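You operate a simulated robot arm through the tools that you are given. There is no shell and no other tool. Be economical: measure what you need, move in short steps, check, and stop when the job is done.

Carry out the task below with a simulated robot arm. There is one attempt and no reset: what you move stays moved.

JOB
Seal the cream bag at the heat and time printed on it.
Fine: set both dials, shut the lid, start, wait for the end and open the lid again.
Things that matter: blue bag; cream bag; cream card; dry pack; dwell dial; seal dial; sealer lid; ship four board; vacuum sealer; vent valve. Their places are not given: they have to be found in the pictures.

Only the result counts: the job must be done as asked and must still hold three seconds after the hand-in. Knocking over, shifting, dropping, spilling or breaking anything else fails it. Lids that push on must go on centred and level and be pressed home; caps that screw on are set level and turned clockwise until they are tight.

ROBOT AND FRAMES
A 7-joint arm with a two-finger gripper, fixed in place. Base frame: the origin is at the foot of the arm, x ahead of it, y to its left, z up. Units: m, rad, N and s.
With the tool pointing down near the work surface it reaches from about 0.1 to 0.74 m from the base axis. Its first joint turns from -2.897 to 2.897 rad. Payload 2.45 kg.
The TCP is the grasp point between the finger pads, 0.027 m short of the fingertips. In the tool frame z runs along the fingers and y along their closing line. The gripper opens to 0.08 m. The gripper's body begins 0.054 m behind the TCP.
Orientation is that of the tool frame in the base frame, as a unit quaternion [w, x, y, z]. With the fingers straight down and closing along the base's y, the tool's x points along the base's -x, its y along +y and its z along -z.

CONTROLS
- The arm moves only by the tool apply_moves. Its argument "rows" is a list of rows, each a list of 7 numbers: the turn, a rotation vector about the base's x, y, z in rad, then the shift along the base's x, y, z in m, then the finger opening in m, from 0 to 0.08. In form: [[ax, ay, az, dx, dy, dz, fingers], ...]. A call has 1 to 12 rows; each row is the pose to reach, as a shift and turn from the pose commanded when the call began. Rows are played at 5 a second. More than 0.05 m and 0.15 rad between two rows, or a gripper value outside its range, and nothing of the call is played. Where a pose cannot be reached the arm comes as near as it can. A force on the tool above 40 N (or 10 N above the force at the start of the call, whichever is more), or a blocked arm, ends the call early, and 0.2 s more pass. Each finger travels about 0.153 m/s and halts on what it meets, pressing with about 45 N; the grip force reading is that of the motor and also rises with nothing between the fingers. The clock runs only during rows and for 0.2 s after the last one: add rows that repeat a pose to give the fingers time. It gives the time, the measured TCP pose, the force on the tool (base axes), the opening and the grip force at its end, in the units of the frame above (readings bear some noise), with the torque about the TCP (base axes, N m) and any sound that the robot's microphone picked up.
- Cameras (640 x 400 px; columns grow to the right, rows downward): "scene" is fixed at [0.2194, 0.4998, 1.5292]; the picture's right is [-0.79, -0.62, 0.00], its down [-0.20, 0.25, -0.95] and it looks along [0.58, -0.75, -0.32] (base axes); focal length 269 px, centre (320, 200). "wrist" rides on the gripper at [0.063, 0.012, -0.079] in the tool frame; the picture's right is [-0.19, 0.98, 0.00], its down [-0.72, -0.14, -0.68] and it looks along [-0.67, -0.13, 0.73] (tool axes); focal length 226 px, centre (320, 200).
- grab_frame(camera): a new picture of that camera. It takes no simulated time.
- slide_trunk(by): slides the trunk up (or, below 0, down) by that many m; the arm rides with it, the base frame stays. It gives what a move gives, with no picture.
- point_at(camera, pixels): for up to 12 pixels [column, row] of the newest picture of that camera ("zoom" is the newest enlarged one), the place [x, y, z] in the base frame of the surface seen there, good to about 0.003 m. It takes no simulated time.
- zoom(camera, box): a new picture of the part [left, top, right, bottom] of that camera's present view, enlarged. It takes no simulated time.
- close_job(): hands the job in; it is judged then, once.

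Work in short steps. Measure before you move; look again where a grasp or a placing could have gone wrong, and mend it. You have 80 turns and 38 pictures in all, those below and enlarged ones among them. Open the gripper and draw the arm clear of the work before you hand the job in, unless the task says otherwise; then end with one line.

The tools are called after "Call:" by a JSON object that holds its "op" and its "data". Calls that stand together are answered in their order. apply_moves: Moves the arm, as the interface text tells. Its arguments: {"type":"object","properties":{"rows":{"type":"array","items":{"type":"array","items":{"type":"number"}}}},"required":["rows"]} The other tools are called the same way: slide_trunk (by) slides the trunk up or down; grab_frame (camera) takes a picture; point_at (camera, pixels) gives the place of the surface under pixels of a picture; zoom (camera, box) takes an enlarged picture of a part of a camera's view; close_job () hands the job in.

At the start:

```text
time_s: 0.0
eef_pos: [0.5061, -0.0824, 1.564]
tcp_rot: [-0.001, 0.0, 1.0, -0.001]
contact_force: [-0.6, -0.4, 0.3]
torque: [-0.01, -0.01, 0.03]
width: 0.0801
grasp_force: 0.0
trunk travel left (down, up): [-0.425, 0.115]
```

scene: 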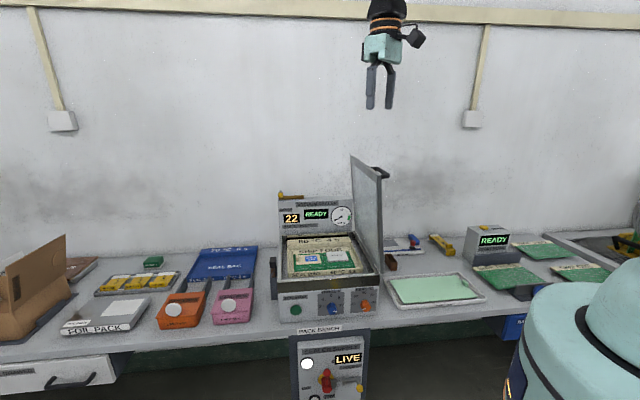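
wrist: 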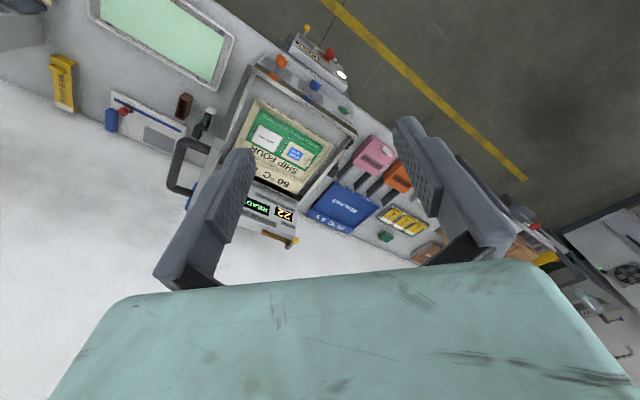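

The sealer sits around scene (330,260) with the cream bag inside it. I zoom in on the sealer and the control face.

Call:
{"op": "zoom", "data": {"camera": "scene", "box": [265, 150, 395, 325]}}

Call:
{"op": "zoom", "data": {"camera": "wrist", "box": [190, 30, 370, 250]}}

Call:
{"op": "zoom", "data": {"camera": "scene", "box": [270, 230, 390, 330]}}

```text
2.29 times, centred on (330, 238) of scene
```

zoom: 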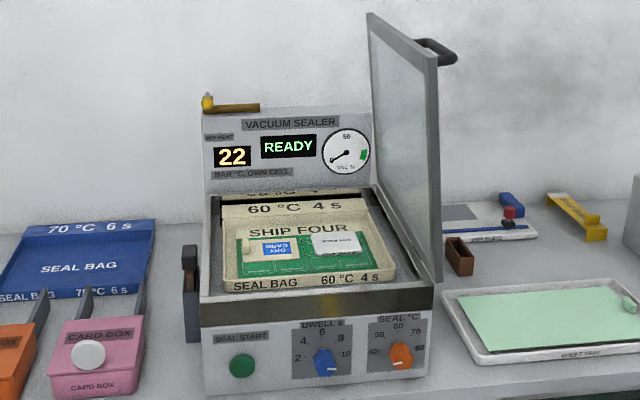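

```text
1.82 times, centred on (280, 140) of wrist
```

zoom: 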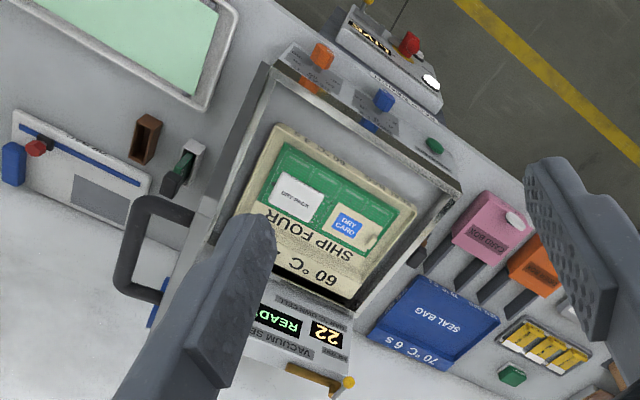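

```text
4.00 times, centred on (330, 280) of scene
```

zoom: 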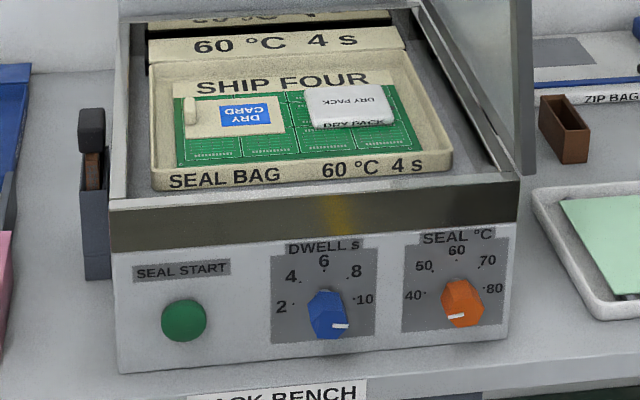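

Bag prints 60 °C, 4 s. I take closer views of the display panel, the bench panel and the dials, and measure the key points.

Call:
{"op": "zoom", "data": {"camera": "scene", "box": [270, 180, 390, 235]}}

Call:
{"op": "zoom", "data": {"camera": "scene", "box": [285, 325, 375, 400]}}

Call:
{"op": "zoom", "data": {"camera": "scene", "box": [312, 285, 382, 325]}}

```text
5.33 times, centred on (330, 208) of scene
```

zoom: 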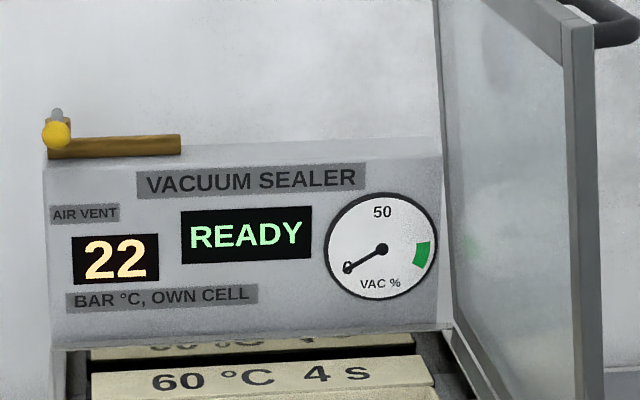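

```text
5.33 times, centred on (330, 362) of scene
```

zoom: 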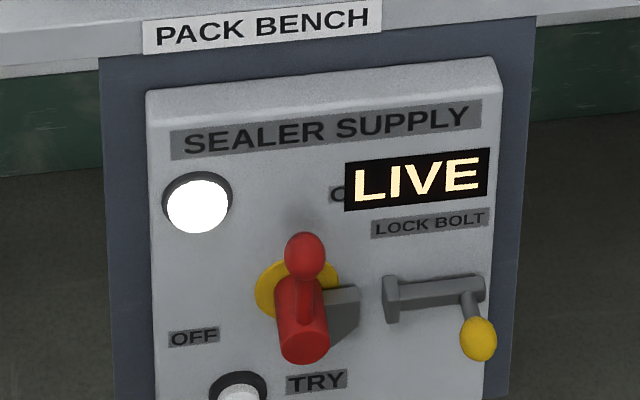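

```text
9.14 times, centred on (347, 305) of scene
```

zoom: 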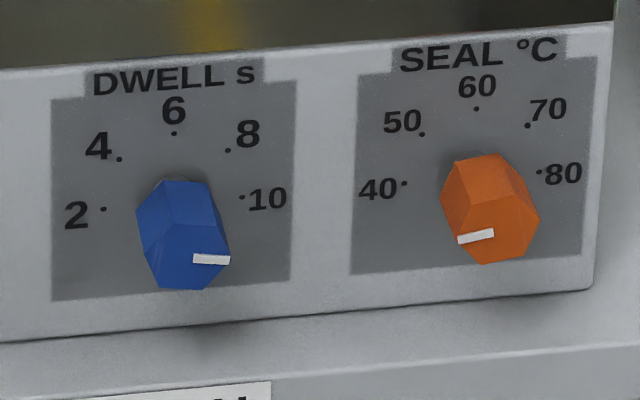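

Dwell points at 10, seal at 40. I measure the dials in the newest zoom and the rest of the sealer in the scene picture.

Call:
{"op": "point_at", "data": {"camera": "zoom", "pixels": [[185, 265], [175, 190], [60, 120], [290, 280], [105, 210], [242, 197], [485, 235], [480, 160], [404, 183], [540, 171], [590, 80], [20, 90]]}}

Call:
{"op": "grab_frame", "data": {"camera": "scene"}}

Call:
{"op": "point_at", "data": {"camera": "scene", "pixels": [[296, 310], [285, 310], [352, 158], [382, 180], [381, 275], [384, 170], [374, 170], [387, 175], [278, 282], [378, 277], [277, 265], [280, 197]]}}

```text
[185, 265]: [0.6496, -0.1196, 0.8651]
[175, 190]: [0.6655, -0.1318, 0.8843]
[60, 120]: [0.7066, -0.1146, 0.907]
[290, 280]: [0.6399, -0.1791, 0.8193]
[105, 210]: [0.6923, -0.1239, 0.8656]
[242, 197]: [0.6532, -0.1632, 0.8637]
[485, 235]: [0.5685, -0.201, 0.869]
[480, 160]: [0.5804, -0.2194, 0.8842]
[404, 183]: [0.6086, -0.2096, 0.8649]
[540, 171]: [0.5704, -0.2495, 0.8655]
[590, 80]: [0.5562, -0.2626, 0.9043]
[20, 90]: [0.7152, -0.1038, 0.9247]
```

```text
29 pictures are left
```

scene: 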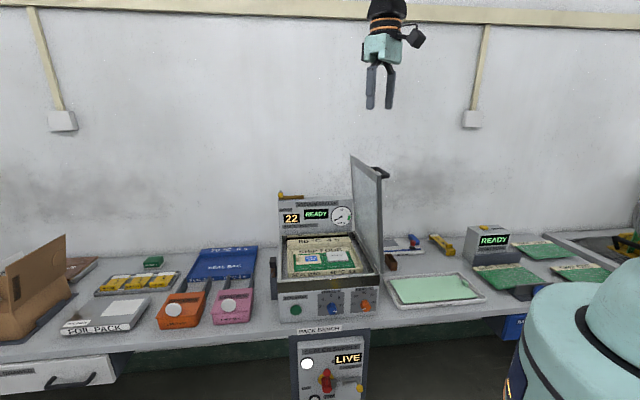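

```text
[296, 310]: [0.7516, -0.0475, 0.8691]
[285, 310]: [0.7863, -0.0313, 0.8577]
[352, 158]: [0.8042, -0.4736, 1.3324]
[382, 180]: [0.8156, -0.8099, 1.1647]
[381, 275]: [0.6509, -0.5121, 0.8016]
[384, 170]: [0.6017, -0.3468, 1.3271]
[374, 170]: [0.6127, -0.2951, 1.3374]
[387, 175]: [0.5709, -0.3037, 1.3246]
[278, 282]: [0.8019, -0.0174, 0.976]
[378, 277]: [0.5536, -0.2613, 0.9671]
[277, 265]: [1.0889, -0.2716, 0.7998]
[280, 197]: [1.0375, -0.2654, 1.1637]
```

Front face is at 45° in the base frame; geometry is consistent. Now I look more closely at the lid handle from both cameras.

Call:
{"op": "zoom", "data": {"camera": "wrist", "box": [155, 50, 295, 220]}}

Call:
{"op": "point_at", "data": {"camera": "zoom", "pixels": [[320, 200], [200, 210], [160, 230], [130, 290], [125, 345], [170, 365], [205, 360], [300, 60], [225, 240], [400, 100]]}}

Call:
{"op": "zoom", "data": {"camera": "scene", "box": [340, 145, 400, 190]}}

Call:
{"op": "point_at", "data": {"camera": "scene", "pixels": [[378, 169], [382, 170], [385, 172], [387, 174], [387, 177], [384, 177], [380, 176], [378, 180], [366, 167], [351, 156], [383, 270], [380, 250]]}}

```text
2.35 times, centred on (225, 135) of wrist
```

zoom: 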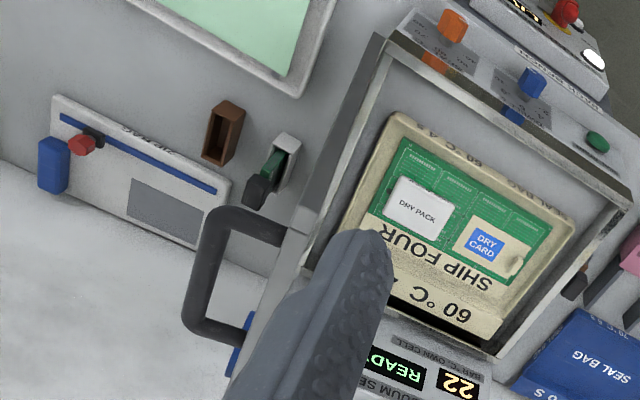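

```text
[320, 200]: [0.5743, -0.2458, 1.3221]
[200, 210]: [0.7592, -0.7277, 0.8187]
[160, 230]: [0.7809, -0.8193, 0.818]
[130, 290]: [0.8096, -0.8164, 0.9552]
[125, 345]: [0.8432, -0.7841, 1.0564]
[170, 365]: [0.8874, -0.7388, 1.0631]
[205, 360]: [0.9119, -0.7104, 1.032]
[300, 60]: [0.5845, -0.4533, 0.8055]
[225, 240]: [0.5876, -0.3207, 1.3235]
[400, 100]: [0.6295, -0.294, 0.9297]
```

```text
8.89 times, centred on (370, 168) of scene
```

zoom: 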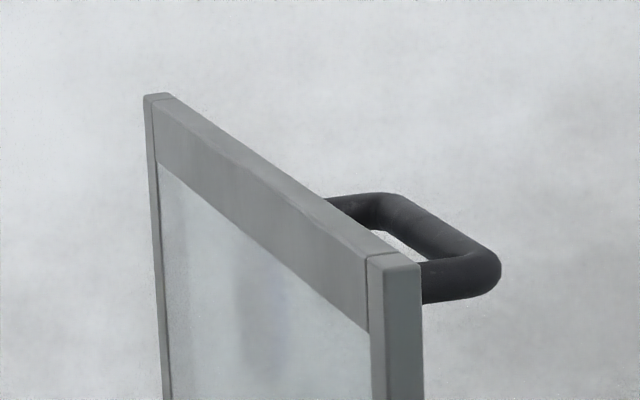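

```text
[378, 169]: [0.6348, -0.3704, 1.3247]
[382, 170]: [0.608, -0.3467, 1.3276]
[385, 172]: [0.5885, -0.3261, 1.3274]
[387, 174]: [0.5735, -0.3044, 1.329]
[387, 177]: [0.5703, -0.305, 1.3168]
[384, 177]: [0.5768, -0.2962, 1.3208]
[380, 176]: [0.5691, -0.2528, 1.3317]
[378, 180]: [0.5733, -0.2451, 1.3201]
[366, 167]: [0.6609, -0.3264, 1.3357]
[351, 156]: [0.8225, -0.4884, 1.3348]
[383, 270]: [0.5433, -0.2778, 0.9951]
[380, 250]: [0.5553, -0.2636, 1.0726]
```

Handle bar runs along the front-back direction near the lid's free edge (scene 385,172). I'll work with a horizontal tool from the front. First I lower the trunk in free space.

Call:
{"op": "slide_trunk", "data": {"by": -0.36}}

```text
time_s: 3.5
eef_pos: [0.5054, -0.0829, 1.2048]
tcp_rot: [0.0, 0.0, 1.0, -0.001]
contact_force: [-0.5, 0.8, -0.3]
torque: [0.01, 0.0, 0.01]
width: 0.0801
grasp_force: 0.1
trunk travel left (down, up): [-0.065, 0.475]
```

Rotating: yaw +45° first, then pitch to horizontal pointing at the front face.

Call:
{"op": "apply_moves", "data": {"rows": [[0, 0, 0.131, 0, 0, 0, 0.08], [0, 0, 0.262, 0, 0, 0, 0.08], [0, 0, 0.393, 0, 0, 0, 0.08], [0, 0, 0.524, 0, 0, 0, 0.08], [0, 0, 0.655, 0, 0, 0, 0.08], [0, 0, 0.785, 0, 0, 0, 0.08]]}}

Call:
{"op": "apply_moves", "data": {"rows": [[-0.0926, -0.0926, 0, 0, -0.005, -0.01, 0.08], [-0.185, -0.185, 0, 0, -0.01, -0.02, 0.08], [-0.278, -0.278, 0, 0, -0.016, -0.03, 0.08], [-0.37, -0.37, 0, 0, -0.022, -0.04, 0.08], [-0.463, -0.463, 0, 0, -0.028, -0.05, 0.08], [-0.555, -0.555, 0, 0, -0.034, -0.06, 0.08], [-0.648, -0.648, 0, 0, -0.04, -0.08, 0.08], [-0.74, -0.74, 0, 0, -0.046, -0.1, 0.08], [-0.833, -0.833, 0, 0, -0.052, -0.12, 0.08], [-0.926, -0.926, 0, 0, -0.058, -0.14, 0.08], [-1.018, -1.018, 0, 0, -0.064, -0.17, 0.08], [-1.111, -1.111, 0, 0, -0.07, -0.2, 0.08]]}}

```text
time_s: 4.9
eef_pos: [0.5055, -0.0813, 1.2041]
tcp_rot: [0.001, -0.383, 0.924, 0.0]
contact_force: [0.0, -0.1, 0.2]
torque: [0.02, 0.01, 0.04]
width: 0.0799
grasp_force: 0.0
trunk travel left (down, up): [-0.065, 0.475]
```

```text
time_s: 7.5
eef_pos: [0.5067, -0.1531, 1.0054]
tcp_rot: [-0.272, 0.271, -0.653, 0.653]
contact_force: [-0.3, -0.1, 0.1]
torque: [-0.01, 0.0, 0.04]
width: 0.0801
grasp_force: 0.0
trunk travel left (down, up): [-0.065, 0.475]
```

Pose is right. I roll 90° so the camera is on top and lower to dial height before the seal dial.

Call:
{"op": "apply_moves", "data": {"rows": [[-0.0926, 0.0926, 0, 0, 0, -0.01, 0.08], [-0.185, 0.185, 0, 0, 0, -0.02, 0.08], [-0.278, 0.278, 0, 0, 0, -0.03, 0.08], [-0.37, 0.37, 0, 0, 0, -0.04, 0.08], [-0.463, 0.463, 0, 0, 0, -0.05, 0.08], [-0.555, 0.555, 0, 0, 0, -0.06, 0.08], [-0.648, 0.648, 0, 0, 0, -0.07, 0.08], [-0.74, 0.74, 0, 0, 0.002, -0.08, 0.08], [-0.833, 0.833, 0, 0, 0.004, -0.095, 0.08], [-0.926, 0.926, 0, 0, 0.006, -0.11, 0.08], [-1.018, 1.018, 0, 0, 0.008, -0.125, 0.08], [-1.111, 1.111, 0, -0.002, 0.008, -0.138, 0.08]]}}

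Call:
{"op": "grab_frame", "data": {"camera": "wrist"}}

```text
time_s: 10.1
eef_pos: [0.5041, -0.1433, 0.8683]
tcp_rot: [0.272, 0.654, -0.269, 0.653]
contact_force: [-0.2, 0.0, -0.1]
torque: [0.02, 0.01, 0.01]
width: 0.0797
grasp_force: 0.1
trunk travel left (down, up): [-0.065, 0.475]
```

```text
26 pictures are left
```

wrist: 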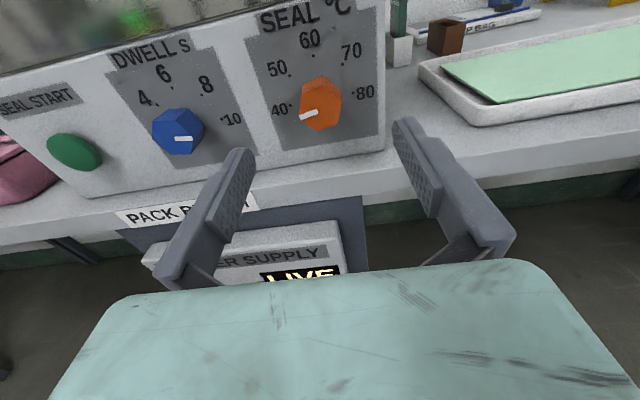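

Call:
{"op": "zoom", "data": {"camera": "wrist", "box": [120, 20, 400, 190]}}

Call:
{"op": "point_at", "data": {"camera": "wrist", "pixels": [[320, 113], [319, 83], [307, 116], [303, 100], [340, 100], [290, 108], [353, 96], [312, 52], [181, 142], [182, 113], [154, 105], [221, 118]]}}

```text
2.29 times, centred on (260, 105) of wrist
```

zoom: 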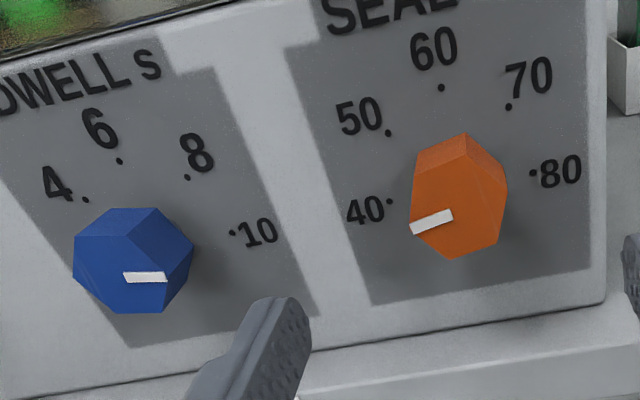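

```text
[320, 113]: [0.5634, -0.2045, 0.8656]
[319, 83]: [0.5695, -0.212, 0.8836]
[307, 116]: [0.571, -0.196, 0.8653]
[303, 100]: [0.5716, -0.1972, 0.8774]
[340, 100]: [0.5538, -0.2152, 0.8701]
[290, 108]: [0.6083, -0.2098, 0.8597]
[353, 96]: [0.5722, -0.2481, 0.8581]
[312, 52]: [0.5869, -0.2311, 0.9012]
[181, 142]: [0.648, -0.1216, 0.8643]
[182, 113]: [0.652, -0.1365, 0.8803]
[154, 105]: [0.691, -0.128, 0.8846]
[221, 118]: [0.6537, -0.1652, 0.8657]
```

I measure the scale dots precisely in the enlarged picture.

Call:
{"op": "point_at", "data": {"camera": "zoom", "pixels": [[389, 202], [388, 133], [441, 88], [508, 106], [533, 172], [86, 200], [120, 161], [187, 178], [232, 233], [470, 205], [135, 262], [500, 240]]}}

```text
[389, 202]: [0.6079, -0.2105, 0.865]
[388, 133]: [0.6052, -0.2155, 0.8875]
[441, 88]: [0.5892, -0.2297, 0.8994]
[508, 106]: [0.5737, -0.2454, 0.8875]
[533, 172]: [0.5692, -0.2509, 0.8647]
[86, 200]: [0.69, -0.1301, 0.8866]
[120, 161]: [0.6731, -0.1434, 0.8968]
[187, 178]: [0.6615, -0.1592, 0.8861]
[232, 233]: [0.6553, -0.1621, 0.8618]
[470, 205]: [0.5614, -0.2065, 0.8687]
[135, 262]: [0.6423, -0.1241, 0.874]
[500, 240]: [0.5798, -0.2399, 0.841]
```

Scale: 50°-ish between marks, 40 at about -100°, 60 at top; seal centre r≈-0.2535, z≈0.869. I advance over the seal knob and close.

Call:
{"op": "apply_moves", "data": {"rows": [[0, 0, 0, 0.02, -0.0209, 0.0005, 0.08], [0, 0, 0, 0.0404, -0.0418, 0.001, 0.08], [0, 0, 0, 0.0607, -0.0628, 0.001, 0.08], [0, 0, 0, 0.0607, -0.0628, 0.001, 0.05], [0, 0, 0, 0.0607, -0.0628, 0.001, 0.0], [0, 0, 0, 0.0607, -0.0628, 0.001, 0.0], [0, 0, 0, 0.0607, -0.0628, 0.001, 0.0]]}}

Call:
{"op": "grab_frame", "data": {"camera": "wrist"}}

```text
time_s: 11.7
eef_pos: [0.5667, -0.2079, 0.8659]
tcp_rot: [0.27, 0.653, -0.27, 0.654]
contact_force: [19.8, 3.4, 10.2]
torque: [0.11, 0.16, -0.06]
width: 0.029
grasp_force: 44.8
trunk travel left (down, up): [-0.065, 0.475]
```

```text
24 pictures are left
```

wrist: 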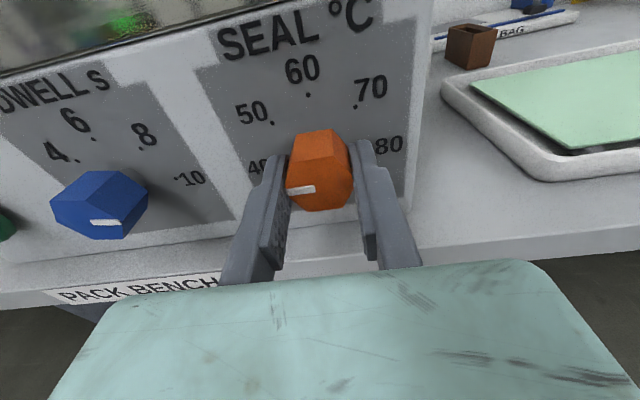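

Knob gripped (width 0.029); small side force, so I drop the target 3 mm and turn clockwise ~100°.

Call:
{"op": "apply_moves", "data": {"rows": [[0, 0, 0, 0.001, -0.001, -0.003, 0], [0.1, -0.1, 0, 0.001, -0.001, -0.003, 0], [0.2, -0.2, 0, 0.001, -0.001, -0.003, 0], [0.3, -0.3, 0, 0.001, -0.001, -0.003, 0], [0.4, -0.4, 0, 0.001, -0.001, -0.003, 0], [0.5, -0.5, 0, 0.001, -0.001, -0.003, 0], [0.6, -0.6, 0, 0.001, -0.001, -0.003, 0], [0.7, -0.7, 0, 0.001, -0.001, -0.003, 0]]}}

Call:
{"op": "grab_frame", "data": {"camera": "wrist"}}

```text
time_s: 12.6
eef_pos: [0.5666, -0.2062, 0.8666]
tcp_rot: [0.155, 0.596, -0.375, 0.693]
contact_force: [-2.4, 8.7, 7.8]
torque: [0.69, 0.71, -0.7]
width: 0.0292
grasp_force: 45.0
trunk travel left (down, up): [-0.065, 0.475]
stopped in row 4: the force on the tool passed its limit at 40 N (the readings are from after the stop); the commanded pose is now the measured one
```

```text
23 pictures are left
```

wrist: 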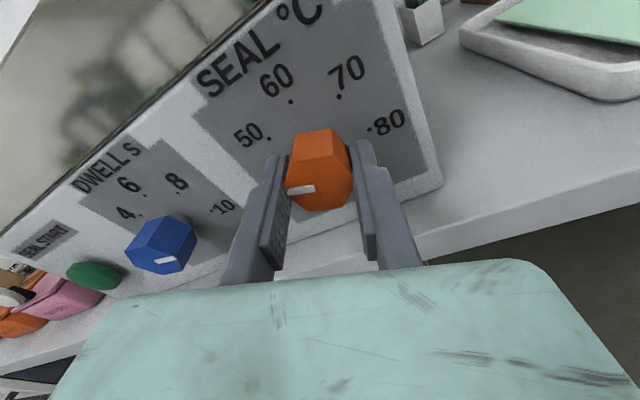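

The knob follows the hand (~20° so far); stress has been reset. I continue more slowly.

Call:
{"op": "apply_moves", "data": {"rows": [[0.04, -0.04, 0, 0, 0, 0, 0], [0.08, -0.08, 0, 0, 0, 0, 0], [0.12, -0.12, 0, 0, 0, 0, 0], [0.16, -0.16, 0, 0, 0, 0, 0], [0.2, -0.2, 0, 0, 0, 0, 0], [0.24, -0.24, 0, 0, 0, 0, 0], [0.28, -0.28, 0, 0, 0, 0, 0], [0.32, -0.32, 0, 0, 0, 0, 0]]}}

```text
time_s: 14.4
eef_pos: [0.5675, -0.2063, 0.8678]
tcp_rot: [-0.005, 0.496, -0.5, 0.71]
contact_force: [-6.9, 24.0, 20.4]
torque: [0.78, 0.84, -0.24]
width: 0.0294
grasp_force: 44.7
trunk travel left (down, up): [-0.065, 0.475]
```

Forces push the hand outward and up; fingertips may be nearly touching the panel. I release, back off 5 mm, and look.

Call:
{"op": "apply_moves", "data": {"rows": [[0, 0, 0, 0, 0, 0, 0.05], [0, 0, 0, -0.0035, 0.0035, 0, 0.06], [0, 0, 0, -0.0035, 0.0035, 0, 0.06]]}}

Call:
{"op": "zoom", "data": {"camera": "wrist", "box": [180, 50, 440, 270]}}

Call:
{"op": "zoom", "data": {"camera": "scene", "box": [312, 285, 382, 325]}}

```text
time_s: 15.2
eef_pos: [0.5632, -0.2018, 0.8667]
tcp_rot: [-0.004, 0.496, -0.501, 0.709]
contact_force: [0.2, 0.4, -0.1]
torque: [0.0, 0.0, 0.0]
width: 0.0601
grasp_force: 0.1
trunk travel left (down, up): [-0.065, 0.475]
```

```text
1.82 times, centred on (310, 160) of wrist
```

zoom: 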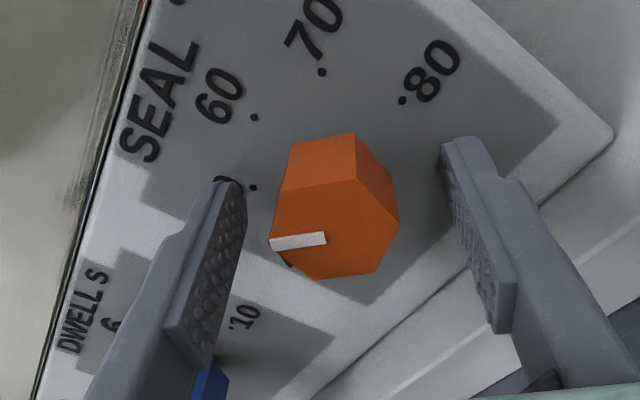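

```text
9.14 times, centred on (347, 305) of scene
```

zoom: 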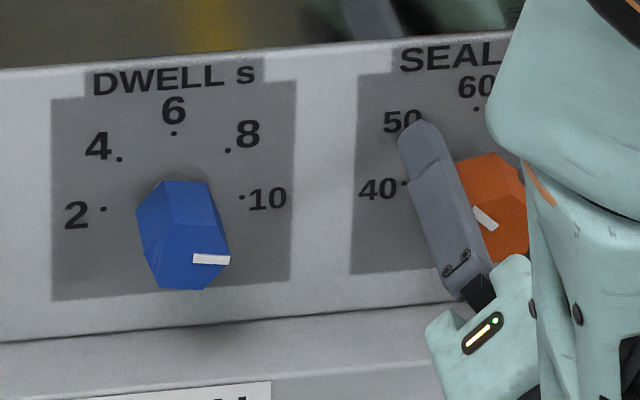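

Knob now about halfway (≈46° turned). Fingers are centred; I regrip here and turn the remaining ~55°.

Call:
{"op": "apply_moves", "data": {"rows": [[0, 0, 0, 0, 0, 0, 0.02], [0, 0, 0, 0, 0, 0, 0], [0, 0, 0, 0, 0, 0, 0]]}}

Call:
{"op": "apply_moves", "data": {"rows": [[0.06, -0.06, 0, 0, 0, 0, 0], [0.12, -0.12, 0, 0, 0, 0, 0], [0.18, -0.18, 0, 0, 0, 0, 0], [0.24, -0.24, 0, 0, 0, 0, 0], [0.3, -0.3, 0, 0, 0, 0, 0], [0.36, -0.36, 0, 0, 0, 0, 0], [0.42, -0.42, 0, 0, 0, 0, 0], [0.48, -0.48, 0, 0, 0, 0, 0], [0.54, -0.54, 0, 0, 0, 0, 0], [0.6, -0.6, 0, 0, 0, 0, 0], [0.679, -0.679, 0, 0, 0, 0, 0]]}}

```text
time_s: 16.0
eef_pos: [0.5645, -0.2034, 0.8668]
tcp_rot: [-0.004, 0.496, -0.5, 0.71]
contact_force: [15.7, 2.0, 14.9]
torque: [0.48, 0.52, 0.05]
width: 0.0293
grasp_force: 45.0
trunk travel left (down, up): [-0.065, 0.475]
```

```text
time_s: 17.5
eef_pos: [0.5657, -0.2026, 0.8678]
tcp_rot: [-0.186, 0.35, -0.611, 0.685]
contact_force: [2.7, 1.9, 3.9]
torque: [0.71, 0.79, -0.15]
width: 0.0294
grasp_force: 45.4
trunk travel left (down, up): [-0.065, 0.475]
stopped in row 7: the force on the tool passed its limit at 40 N (the readings are from after the stop); the commanded pose is now the measured one
```

About 76° turned so far; continue with the remaining ~25°.

Call:
{"op": "apply_moves", "data": {"rows": [[0.05, -0.05, 0, 0, 0, 0, 0], [0.1, -0.1, 0, 0, 0, 0, 0], [0.15, -0.15, 0, 0, 0, 0, 0], [0.2, -0.2, 0, 0, 0, 0, 0], [0.25, -0.25, 0, 0, 0, 0, 0], [0.3, -0.3, 0, 0, 0, 0, 0]]}}

Call:
{"op": "apply_moves", "data": {"rows": [[0, 0, 0, 0, 0, 0, 0.05], [0, 0, 0, 0, 0, 0, 0.07], [0, 0, 0, -0.02, 0.02, 0, 0.07], [0, 0, 0, -0.04, 0.04, 0, 0.07], [0, 0, 0, -0.06, 0.06, 0, 0.07]]}}

Call:
{"op": "zoom", "data": {"camera": "wrist", "box": [190, 0, 440, 170]}}

```text
time_s: 18.9
eef_pos: [0.5649, -0.2032, 0.8683]
tcp_rot: [0.325, -0.212, 0.671, -0.632]
contact_force: [8.3, 7.7, 8.0]
torque: [0.64, 0.68, 0.01]
width: 0.0293
grasp_force: 44.6
trunk travel left (down, up): [-0.065, 0.475]
```

```text
time_s: 20.1
eef_pos: [0.5051, -0.1458, 0.8668]
tcp_rot: [0.325, -0.212, 0.672, -0.631]
contact_force: [-0.2, 0.3, -0.3]
torque: [-0.01, -0.01, 0.0]
width: 0.07
grasp_force: 0.0
trunk travel left (down, up): [-0.065, 0.475]
```

```text
2.35 times, centred on (315, 85) of wrist
```

zoom: 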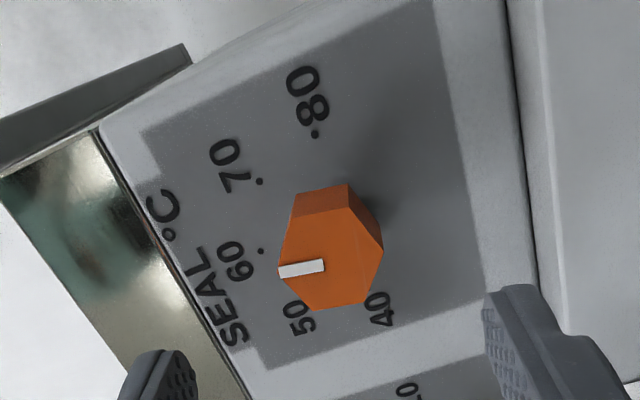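

The pointer is near 60. I measure its two ends.

Call:
{"op": "point_at", "data": {"camera": "zoom", "pixels": [[283, 271], [301, 269], [321, 266], [262, 251], [316, 134], [262, 181], [360, 225], [330, 245], [310, 290], [350, 285]]}}

Call:
{"op": "zoom", "data": {"camera": "scene", "box": [312, 285, 382, 325]}}

```text
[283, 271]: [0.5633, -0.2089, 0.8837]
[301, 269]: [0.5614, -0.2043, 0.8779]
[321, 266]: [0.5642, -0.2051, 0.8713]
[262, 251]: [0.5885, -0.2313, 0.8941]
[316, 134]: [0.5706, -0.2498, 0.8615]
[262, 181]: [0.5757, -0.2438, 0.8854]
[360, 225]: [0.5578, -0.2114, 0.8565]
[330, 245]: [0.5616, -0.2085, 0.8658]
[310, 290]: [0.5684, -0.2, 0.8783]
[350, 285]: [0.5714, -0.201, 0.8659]
```

```text
9.14 times, centred on (347, 305) of scene
```

zoom: 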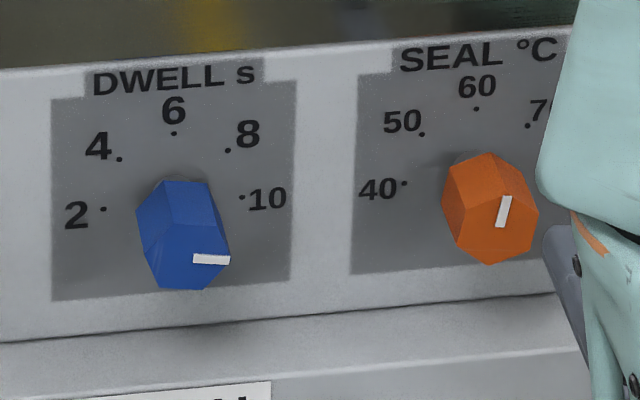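

Pointer looks a few degrees past 60. I zoom tighter from the scene camera to judge.

Call:
{"op": "zoom", "data": {"camera": "scene", "box": [348, 290, 376, 315]}}

```text
16.00 times, centred on (362, 302) of scene
```

zoom: 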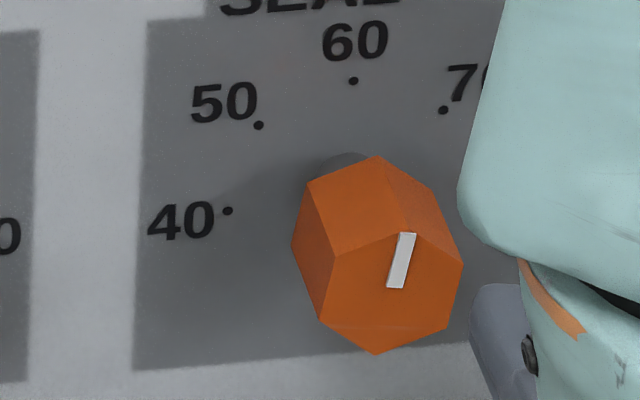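

Grip geometry (pads flat on the knob, closing axis 9.7° clockwise from vertical) agrees with the pointer being ~8–9° past 60. I regrip and turn back 9.7° so that it points straight up.

Call:
{"op": "apply_moves", "data": {"rows": [[0, 0, 0, 0.02, -0.02, 0.001, 0.07], [0, 0, 0, 0.04, -0.04, 0.001, 0.07], [0, 0, 0, 0.0595, -0.0577, 0.001, 0.07], [0, 0, 0, 0.0595, -0.0577, 0.001, 0.03], [0, 0, 0, 0.0595, -0.0577, 0.001, 0], [0, 0, 0, 0.0595, -0.0577, 0.001, 0], [-0.04, 0.04, 0, 0.0595, -0.0577, 0.001, 0], [-0.08, 0.08, 0, 0.0595, -0.0577, 0.001, 0], [-0.12, 0.12, 0, 0.0595, -0.0577, 0.001, 0], [-0.12, 0.12, 0, 0.0595, -0.0577, 0.001, 0]]}}

```text
time_s: 22.3
eef_pos: [0.563, -0.2007, 0.8672]
tcp_rot: [-0.27, 0.269, -0.652, 0.656]
contact_force: [-12.6, 2.6, -7.6]
torque: [0.34, 0.35, 0.15]
width: 0.0293
grasp_force: 45.1
trunk travel left (down, up): [-0.065, 0.475]
```

Tool is now exactly vertical-closing. I release, back out and check from the scene.

Call:
{"op": "apply_moves", "data": {"rows": [[0, 0, 0, 0, 0, 0, 0.05], [0, 0, 0, 0, 0, 0, 0.07], [0, 0, 0, -0.02, 0.02, 0, 0.07], [0, 0, 0, -0.04, 0.04, 0, 0.07], [0, 0, 0, -0.06, 0.06, 0, 0.07]]}}

Call:
{"op": "zoom", "data": {"camera": "scene", "box": [325, 286, 376, 318]}}

```text
time_s: 23.5
eef_pos: [0.5044, -0.1431, 0.869]
tcp_rot: [-0.27, 0.269, -0.651, 0.657]
contact_force: [0.0, -0.9, -0.1]
torque: [0.0, -0.02, 0.01]
width: 0.07
grasp_force: 0.1
trunk travel left (down, up): [-0.065, 0.475]
```

```text
12.50 times, centred on (350, 302) of scene
```

zoom: 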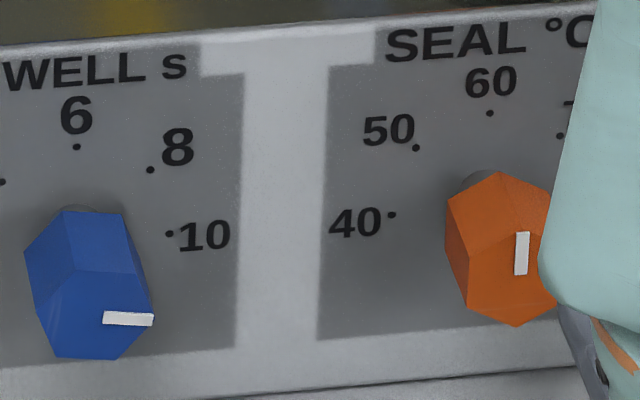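

Seal dial reads 60. Now the dwell dial: I shift left along the face, roll 20°, advance and grip (pads on knob flats).

Call:
{"op": "apply_moves", "data": {"rows": [[-0.062, 0.062, 0, 0.022, 0.021, 0, 0.07], [-0.124, 0.124, 0, 0.044, 0.042, -0.001, 0.07], [-0.186, 0.186, 0, 0.066, 0.063, -0.001, 0.07], [-0.247, 0.247, 0, 0.0867, 0.0837, -0.001, 0.07], [-0.247, 0.247, 0, 0.0867, 0.0837, -0.001, 0.07], [-0.247, 0.247, 0, 0.1067, 0.0637, -0.001, 0.07], [-0.247, 0.247, 0, 0.1267, 0.0437, -0.001, 0.07], [-0.247, 0.247, 0, 0.144, 0.0264, -0.001, 0.07], [-0.247, 0.247, 0, 0.144, 0.0264, -0.001, 0.07]]}}

Call:
{"op": "apply_moves", "data": {"rows": [[0, 0, 0, 0, 0, 0, 0.03], [0, 0, 0, 0, 0, 0, 0], [0, 0, 0, 0, 0, 0, 0]]}}

Call:
{"op": "grab_frame", "data": {"camera": "wrist"}}

```text
time_s: 25.5
eef_pos: [0.6481, -0.1155, 0.8672]
tcp_rot: [-0.154, 0.379, -0.593, 0.693]
contact_force: [0.5, -0.2, 0.6]
torque: [-0.01, 0.01, 0.02]
width: 0.0702
grasp_force: 0.1
trunk travel left (down, up): [-0.065, 0.475]
```

```text
time_s: 26.3
eef_pos: [0.648, -0.1169, 0.8675]
tcp_rot: [-0.153, 0.379, -0.594, 0.693]
contact_force: [2.3, -2.4, -0.3]
torque: [0.42, 0.42, -0.11]
width: 0.0293
grasp_force: 45.3
trunk travel left (down, up): [-0.065, 0.475]
```

```text
16 pictures are left
```

wrist: 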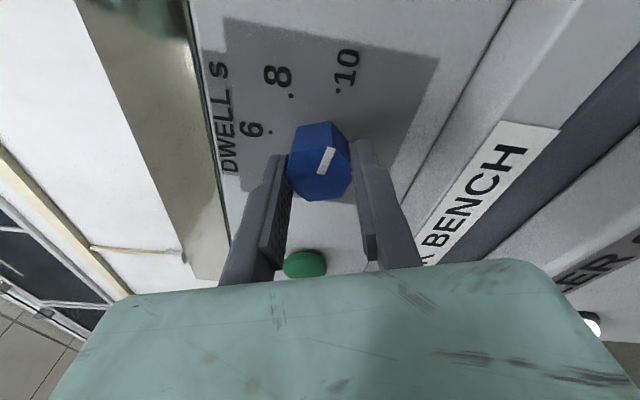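

Well centred grip (force ~3 N). Turn counter-clockwise 80°.

Call:
{"op": "apply_moves", "data": {"rows": [[-0.09, 0.09, 0, 0, 0, 0, 0], [-0.18, 0.18, 0, 0, 0, 0, 0], [-0.27, 0.27, 0, 0, 0, 0, 0], [-0.36, 0.36, 0, 0, 0, 0, 0], [-0.45, 0.45, 0, 0, 0, 0, 0], [-0.54, 0.54, 0, 0, 0, 0, 0], [-0.63, 0.63, 0, 0, 0, 0, 0], [-0.72, 0.72, 0, 0, 0, 0, 0], [-0.81, 0.81, 0, 0, 0, 0, 0], [-0.9, 0.9, 0, 0, 0, 0, 0], [-0.987, 0.987, 0, 0, 0, 0, 0]]}}

```text
time_s: 28.7
eef_pos: [0.6455, -0.1176, 0.8669]
tcp_rot: [0.326, 0.676, -0.21, 0.627]
contact_force: [-20.9, -16.7, -20.5]
torque: [-0.12, -0.16, -0.74]
width: 0.0292
grasp_force: 45.1
trunk travel left (down, up): [-0.065, 0.475]
```

Release, roll back 60° around the knob (next flats), and regrip.

Call:
{"op": "apply_moves", "data": {"rows": [[0, 0, 0, 0, 0, 0, 0.05], [0, 0, 0, 0, 0, 0, 0.075], [0.1, -0.1, 0, 0.001, 0.001, 0, 0.075], [0.2, -0.2, 0, 0.001, 0.001, 0, 0.075], [0.3, -0.3, 0, 0.001, 0.001, 0, 0.075], [0.4, -0.4, 0, 0.001, 0.001, 0, 0.075], [0.5, -0.5, 0, 0.001, 0.001, 0, 0.075], [0.6, -0.6, 0, 0.001, 0.001, 0, 0.075], [0.7, -0.7, 0, 0.001, 0.001, 0, 0.075], [0.7405, -0.7405, 0, 0.001, 0.001, 0, 0.075], [0.7405, -0.7405, 0, 0.001, 0.001, 0, 0.075]]}}

Call:
{"op": "apply_moves", "data": {"rows": [[0, 0, 0, 0, 0, 0, 0.03], [0, 0, 0, 0, 0, 0, 0], [0, 0, 0, 0, 0, 0, 0]]}}

Call:
{"op": "zoom", "data": {"camera": "wrist", "box": [180, 40, 440, 280]}}

```text
time_s: 31.1
eef_pos: [0.6486, -0.1152, 0.8677]
tcp_rot: [-0.033, 0.476, -0.518, 0.71]
contact_force: [0.5, -0.4, -0.1]
torque: [-0.03, 0.02, -0.02]
width: 0.0751
grasp_force: 0.1
trunk travel left (down, up): [-0.065, 0.475]
```

```text
time_s: 31.9
eef_pos: [0.6498, -0.1148, 0.8653]
tcp_rot: [-0.03, 0.478, -0.519, 0.708]
contact_force: [-0.9, -6.3, -10.9]
torque: [0.32, 0.26, -0.42]
width: 0.0293
grasp_force: 45.2
trunk travel left (down, up): [-0.065, 0.475]
```

```text
1.67 times, centred on (310, 160) of wrist
```

zoom: 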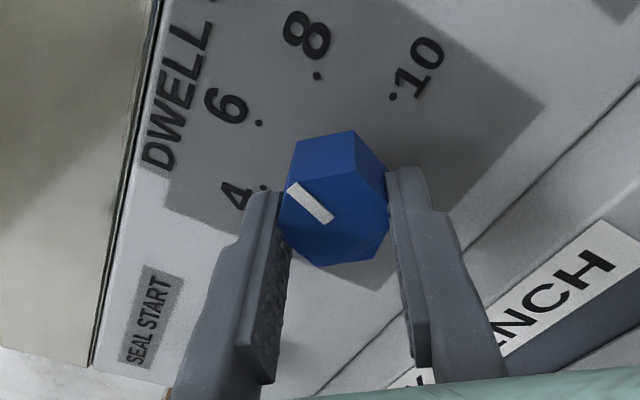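

Pointer is at ~+20° as expected. Turn counter-clockwise another 70° to reach 4.

Call:
{"op": "apply_moves", "data": {"rows": [[-0.086, 0.086, 0, 0, 0, -0.001, 0], [-0.173, 0.173, 0, 0, 0, -0.001, 0], [-0.259, 0.259, 0, 0, 0, -0.001, 0], [-0.346, 0.346, 0, 0, 0, -0.001, 0], [-0.432, 0.432, 0, 0, 0, -0.001, 0], [-0.518, 0.518, 0, 0, 0, -0.001, 0], [-0.605, 0.605, 0, 0, 0, -0.001, 0], [-0.691, 0.691, 0, 0, 0, -0.001, 0], [-0.778, 0.778, 0, 0, 0, -0.001, 0], [-0.864, 0.864, 0, 0, 0, -0.001, 0], [-0.864, 0.864, 0, 0, 0, -0.001, 0]]}}

```text
time_s: 33.4
eef_pos: [0.6464, -0.1172, 0.8648]
tcp_rot: [0.238, 0.639, -0.302, 0.666]
contact_force: [-4.0, -5.7, -1.7]
torque: [-0.3, -0.33, -0.19]
width: 0.0293
grasp_force: 44.9
trunk travel left (down, up): [-0.065, 0.475]
stopped in row 7: the force on the tool passed its limit at 40 N (the readings are from after the stop); the commanded pose is now the measured one
```

Stopped at tool roll +6°; 26° more needed. Continue.

Call:
{"op": "apply_moves", "data": {"rows": [[-0.05, 0.05, 0, 0, 0, 0, 0], [-0.1, 0.1, 0, 0, 0, 0, 0], [-0.15, 0.15, 0, 0, 0, 0, 0], [-0.2, 0.2, 0, 0, 0, 0, 0], [-0.25, 0.25, 0, 0, 0, 0, 0], [-0.3, 0.3, 0, 0, 0, 0, 0], [-0.32, 0.32, 0, 0, 0, 0, 0], [-0.32, 0.32, 0, 0, 0, 0, 0]]}}

```text
time_s: 35.2
eef_pos: [0.6465, -0.1175, 0.8644]
tcp_rot: [0.381, 0.691, -0.15, 0.596]
contact_force: [-9.5, -20.7, 3.4]
torque: [-0.15, -0.26, -0.59]
width: 0.0291
grasp_force: 45.1
trunk travel left (down, up): [-0.065, 0.475]
```

Roll is −20°, as planned. Release, retract and check.

Call:
{"op": "apply_moves", "data": {"rows": [[0, 0, 0, 0, 0, 0, 0.05], [0, 0, 0, 0, 0, 0, 0.07], [0, 0, 0, -0.02, 0.02, 0, 0.07], [0, 0, 0, -0.04, 0.04, 0, 0.07], [0, 0, 0, -0.06, 0.06, 0, 0.07], [0, 0, 0, -0.09, 0.09, 0.03, 0.07], [0, 0, 0, -0.12, 0.08, 0.06, 0.07], [0, 0, 0, -0.15, 0.06, 0.1, 0.07], [0, 0, 0, -0.18, 0.03, 0.14, 0.07]]}}

Call:
{"op": "zoom", "data": {"camera": "scene", "box": [320, 286, 371, 318]}}

```text
refused: row 6 steps farther than a row can; nothing moved
```

```text
12.50 times, centred on (346, 302) of scene
```

zoom: 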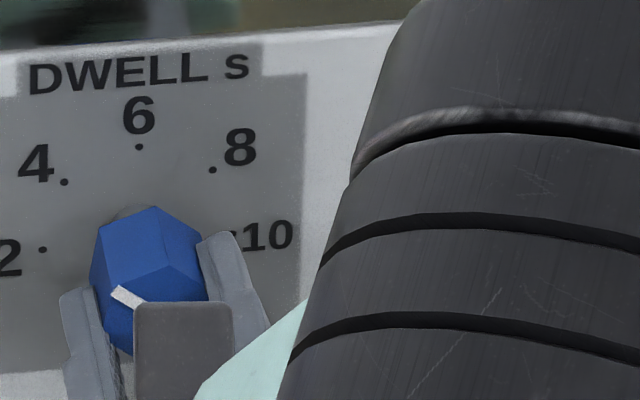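

The row was too long. I retry with shorter steps, just backing out, and pre-stage towards the right side.

Call:
{"op": "apply_moves", "data": {"rows": [[0, 0, 0, 0, 0, 0, 0.05], [0, 0, 0, 0, 0, 0, 0.07], [0, 0, 0, -0.02, 0.02, 0, 0.07], [0, 0, 0, -0.04, 0.04, 0, 0.07], [0, 0, 0, -0.06, 0.06, 0, 0.07], [0, 0, 0, -0.085, 0.085, 0.02, 0.07], [0, 0, 0, -0.11, 0.07, 0.05, 0.07], [0, 0, 0, -0.13, 0.05, 0.08, 0.07], [0, 0, 0, -0.15, 0.03, 0.115, 0.07]]}}

Call:
{"op": "zoom", "data": {"camera": "scene", "box": [320, 286, 371, 318]}}

```text
time_s: 37.2
eef_pos: [0.4965, -0.0881, 0.9772]
tcp_rot: [0.381, 0.691, -0.15, 0.595]
contact_force: [0.2, 0.0, -0.4]
torque: [0.01, 0.03, 0.0]
width: 0.07
grasp_force: 0.2
trunk travel left (down, up): [-0.065, 0.475]
```

```text
12.50 times, centred on (346, 302) of scene
```

zoom: 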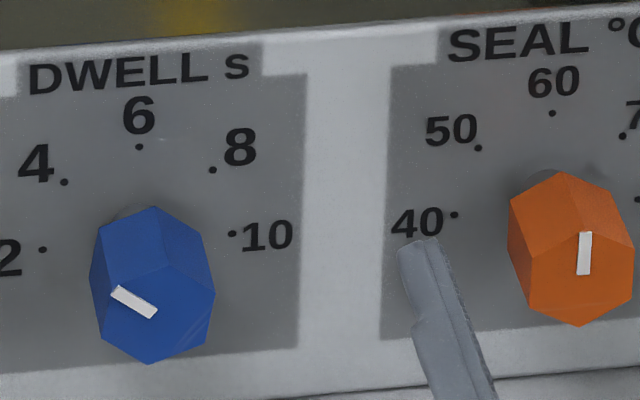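

Both dials are right (pointer direction matches the 4 dot). Now I roll the hand to camera-right and rise to the handle height in front of the lid.

Call:
{"op": "apply_moves", "data": {"rows": [[0.1, -0.1, 0, 0, -0.01, 0.03, 0.08], [0.2, -0.2, 0, 0, -0.02, 0.06, 0.08], [0.3, -0.3, 0, 0, -0.03, 0.09, 0.08], [0.4, -0.4, 0, 0, -0.04, 0.12, 0.08], [0.5, -0.5, 0, -0.003, -0.05, 0.15, 0.08], [0.6, -0.6, 0, -0.005, -0.06, 0.18, 0.08], [0.7, -0.7, 0, -0.008, -0.07, 0.21, 0.08], [0.8, -0.8, 0, -0.01, -0.08, 0.24, 0.08], [0.9, -0.9, 0, -0.012, -0.09, 0.27, 0.08], [1.0, -1.0, 0, -0.015, -0.1, 0.3, 0.08], [1.1, -1.1, 0, -0.02, -0.11, 0.32, 0.08], [1.2, -1.2, 0, -0.025, -0.12, 0.34, 0.08]]}}

Call:
{"op": "apply_moves", "data": {"rows": [[0.08, -0.08, 0, 0.003, -0.006, 0, 0.08], [0.158, -0.158, 0, 0.005, -0.01, 0, 0.08], [0.158, -0.158, 0, 0.005, -0.01, 0, 0.08]]}}

Call:
{"op": "grab_frame", "data": {"camera": "wrist"}}

Call:
{"op": "zoom", "data": {"camera": "scene", "box": [330, 130, 430, 200]}}

```text
time_s: 39.8
eef_pos: [0.4713, -0.2069, 1.3197]
tcp_rot: [-0.196, 0.342, -0.617, 0.681]
contact_force: [-0.2, -0.2, -0.5]
torque: [0.02, -0.01, 0.02]
width: 0.0802
grasp_force: 0.0
trunk travel left (down, up): [-0.065, 0.475]
```

```text
time_s: 40.6
eef_pos: [0.4764, -0.2153, 1.322]
tcp_rot: [-0.273, 0.27, -0.651, 0.655]
contact_force: [0.1, 0.4, -0.2]
torque: [0.03, 0.0, 0.0]
width: 0.0802
grasp_force: 0.0
trunk travel left (down, up): [-0.065, 0.475]
```

```text
12 pictures are left
```

wrist: 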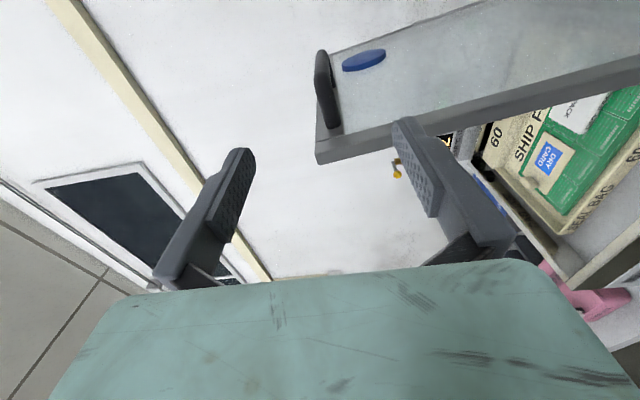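

```text
5.71 times, centred on (380, 165) of scene
```

zoom: 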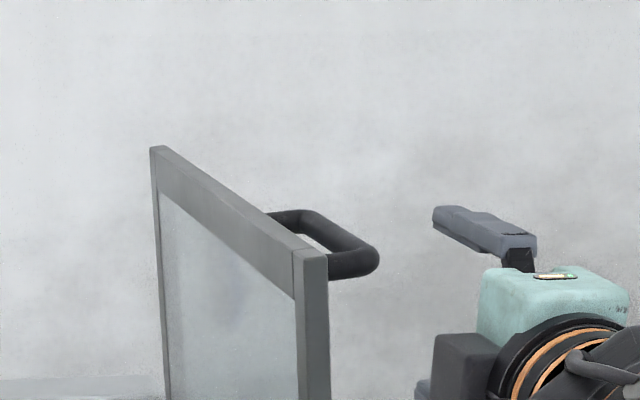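

I measure the handle bar and lid edge in this wrist picture.

Call:
{"op": "point_at", "data": {"camera": "wrist", "pixels": [[320, 58], [324, 85], [329, 108], [334, 126], [318, 100], [337, 115], [320, 52], [330, 150], [319, 155], [317, 130], [362, 60], [322, 70]]}}

Call:
{"op": "zoom", "data": {"camera": "wrist", "box": [280, 30, 440, 170]}}

```text
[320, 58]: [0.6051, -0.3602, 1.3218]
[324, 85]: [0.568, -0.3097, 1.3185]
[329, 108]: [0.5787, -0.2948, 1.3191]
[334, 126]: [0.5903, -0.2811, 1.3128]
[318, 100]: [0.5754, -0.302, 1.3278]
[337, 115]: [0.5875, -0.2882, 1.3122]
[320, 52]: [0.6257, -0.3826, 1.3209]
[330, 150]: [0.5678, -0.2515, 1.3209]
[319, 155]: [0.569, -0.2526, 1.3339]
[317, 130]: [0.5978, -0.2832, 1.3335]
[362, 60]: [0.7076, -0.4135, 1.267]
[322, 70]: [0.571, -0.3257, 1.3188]
```

```text
2.86 times, centred on (360, 100) of wrist
```

zoom: 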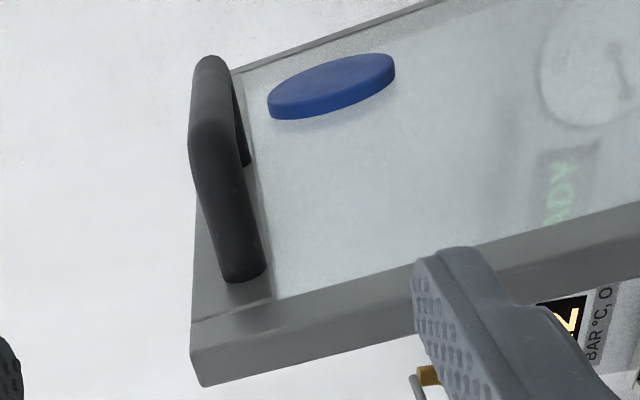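

Handle bar centre: r≈-0.18, z≈1.319, front leg n≈-0.62. I need the hinge line: zoom to the lid's front edge.

Call:
{"op": "zoom", "data": {"camera": "scene", "box": [345, 165, 405, 300]}}

```text
2.96 times, centred on (375, 232) of scene
```

zoom: 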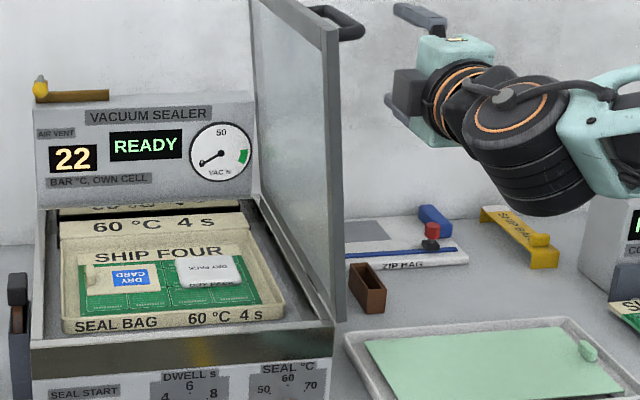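

Call:
{"op": "point_at", "data": {"camera": "zoom", "pixels": [[326, 40], [334, 38], [328, 120], [335, 120], [332, 200], [338, 200], [334, 280], [341, 280], [336, 310], [342, 312], [36, 340], [335, 335]]}}

```text
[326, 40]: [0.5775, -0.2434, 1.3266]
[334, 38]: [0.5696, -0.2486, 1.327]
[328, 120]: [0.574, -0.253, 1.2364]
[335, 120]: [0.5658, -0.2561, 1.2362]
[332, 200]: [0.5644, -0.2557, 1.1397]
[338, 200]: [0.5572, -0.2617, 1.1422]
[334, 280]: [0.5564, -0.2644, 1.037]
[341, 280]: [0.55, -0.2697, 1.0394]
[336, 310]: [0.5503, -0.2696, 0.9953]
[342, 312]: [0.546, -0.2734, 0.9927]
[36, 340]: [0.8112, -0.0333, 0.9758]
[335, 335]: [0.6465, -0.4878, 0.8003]
```

Lid leans 5.9° toward closing; hinge near r≈-0.20, z≈0.98. I advance with fingers above and below the handle (rolled 6° to match) and clamp.

Call:
{"op": "apply_moves", "data": {"rows": [[-0.036, 0.036, 0, 0.026, -0.028, -0.001, 0.08], [-0.073, 0.073, 0, 0.052, -0.055, -0.002, 0.08], [-0.073, 0.073, 0, 0.078, -0.083, -0.003, 0.08], [-0.073, 0.073, 0, 0.1035, -0.11, -0.003, 0.08], [-0.073, 0.073, 0, 0.1035, -0.11, -0.003, 0.08]]}}

Call:
{"op": "apply_moves", "data": {"rows": [[0, 0, 0, 0, 0, 0, 0.04], [0, 0, 0, 0, 0, 0, 0.01], [0, 0, 0, 0, 0, 0, 0], [0, 0, 0, 0, 0, 0, 0]]}}

Call:
{"op": "grab_frame", "data": {"camera": "wrist"}}

```text
time_s: 41.8
eef_pos: [0.5803, -0.3272, 1.3145]
tcp_rot: [-0.235, 0.305, -0.636, 0.668]
contact_force: [0.5, 0.9, -0.5]
torque: [0.01, 0.0, 0.02]
width: 0.0803
grasp_force: 0.1
trunk travel left (down, up): [-0.065, 0.475]
```

```text
time_s: 42.8
eef_pos: [0.5784, -0.3283, 1.3209]
tcp_rot: [-0.238, 0.301, -0.634, 0.671]
contact_force: [-0.3, -1.3, 7.6]
torque: [1.24, 0.97, -0.1]
width: 0.0158
grasp_force: 41.9
trunk travel left (down, up): [-0.065, 0.475]
stopped in row 4: the force on the tool passed its limit at 42 N (the readings are from after the stop); the commanded pose is now the measured one
```

```text
8 pictures are left
```

wrist: 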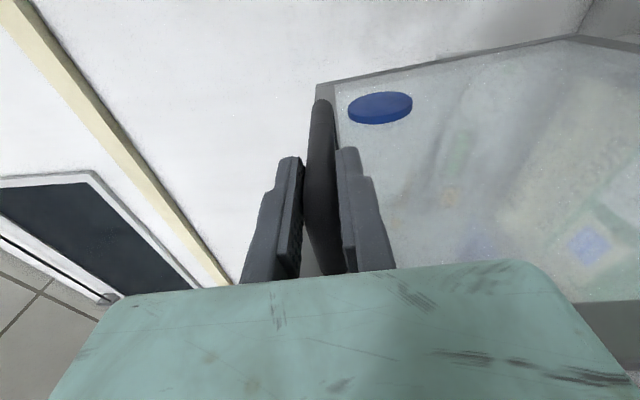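

Handle clamped (width 0.0158). I swing the lid along the estimated arc, a first quarter with force check.

Call:
{"op": "apply_moves", "data": {"rows": [[-0.0424, 0.0424, 0, 0.0145, 0.0145, 0.0006, 0], [-0.0849, 0.0849, 0, 0.029, 0.029, -0.0001, 0], [-0.1273, 0.1273, 0, 0.0434, 0.0434, -0.0019, 0], [-0.1697, 0.1697, 0, 0.0577, 0.0577, -0.005, 0]]}}

```text
time_s: 43.8
eef_pos: [0.6375, -0.2684, 1.3165]
tcp_rot: [-0.155, 0.376, -0.593, 0.696]
contact_force: [8.7, -1.4, 14.6]
torque: [0.81, 0.42, -1.52]
width: 0.0164
grasp_force: 41.8
trunk travel left (down, up): [-0.065, 0.475]
```

Forces are moderate; continue the arc to 34°.

Call:
{"op": "apply_moves", "data": {"rows": [[-0.0424, 0.0424, 0, 0.0142, 0.0142, -0.0035, 0], [-0.0849, 0.0849, 0, 0.0281, 0.0281, -0.009, 0], [-0.1273, 0.1273, 0, 0.0419, 0.0419, -0.0155, 0], [-0.1697, 0.1697, 0, 0.0552, 0.0552, -0.0234, 0], [-0.2121, 0.2121, 0, 0.0682, 0.0682, -0.0323, 0], [-0.2546, 0.2546, 0, 0.0809, 0.0809, -0.0424, 0]]}}

```text
time_s: 45.2
eef_pos: [0.7184, -0.1873, 1.2727]
tcp_rot: [-0.03, 0.479, -0.515, 0.711]
contact_force: [22.1, 4.5, 24.6]
torque: [0.5, -0.07, -1.52]
width: 0.0163
grasp_force: 42.2
trunk travel left (down, up): [-0.065, 0.475]
```

The handle pushes outward, so my radius is a bit short; I continue one small step with 3 mm more radius to see the effect.

Call:
{"op": "apply_moves", "data": {"rows": [[-0.0424, 0.0424, 0, 0.0134, 0.0134, -0.0093, 0], [-0.0424, 0.0424, 0, 0.0134, 0.0134, -0.0093, 0]]}}

```text
time_s: 45.8
eef_pos: [0.7323, -0.1729, 1.2605]
tcp_rot: [-0.01, 0.495, -0.501, 0.71]
contact_force: [10.7, 6.7, 14.8]
torque: [1.05, 0.57, -0.66]
width: 0.0158
grasp_force: 42.3
trunk travel left (down, up): [-0.065, 0.475]
```

Force fell, so the hinge is ~6 mm left and lower than guessed. I continue with the corrected arc.

Call:
{"op": "apply_moves", "data": {"rows": [[-0.0424, 0.0424, 0, 0.0142, 0.0142, -0.0118, 0], [-0.0849, 0.0849, 0, 0.0257, 0.0257, -0.0249, 0], [-0.1273, 0.1273, 0, 0.0367, 0.0367, -0.0389, 0], [-0.1697, 0.1697, 0, 0.047, 0.047, -0.0538, 0], [-0.2121, 0.2121, 0, 0.0568, 0.0568, -0.0695, 0]]}}

```text
time_s: 47.0
eef_pos: [0.7811, -0.1239, 1.1964]
tcp_rot: [0.091, 0.559, -0.431, 0.702]
contact_force: [-7.2, 2.3, -7.4]
torque: [-0.21, -0.57, -1.01]
width: 0.016
grasp_force: 42.2
trunk travel left (down, up): [-0.065, 0.475]
stopped in row 5: the force on the tool passed its limit at 43 N (the readings are from after the stop); the commanded pose is now the measured one
```

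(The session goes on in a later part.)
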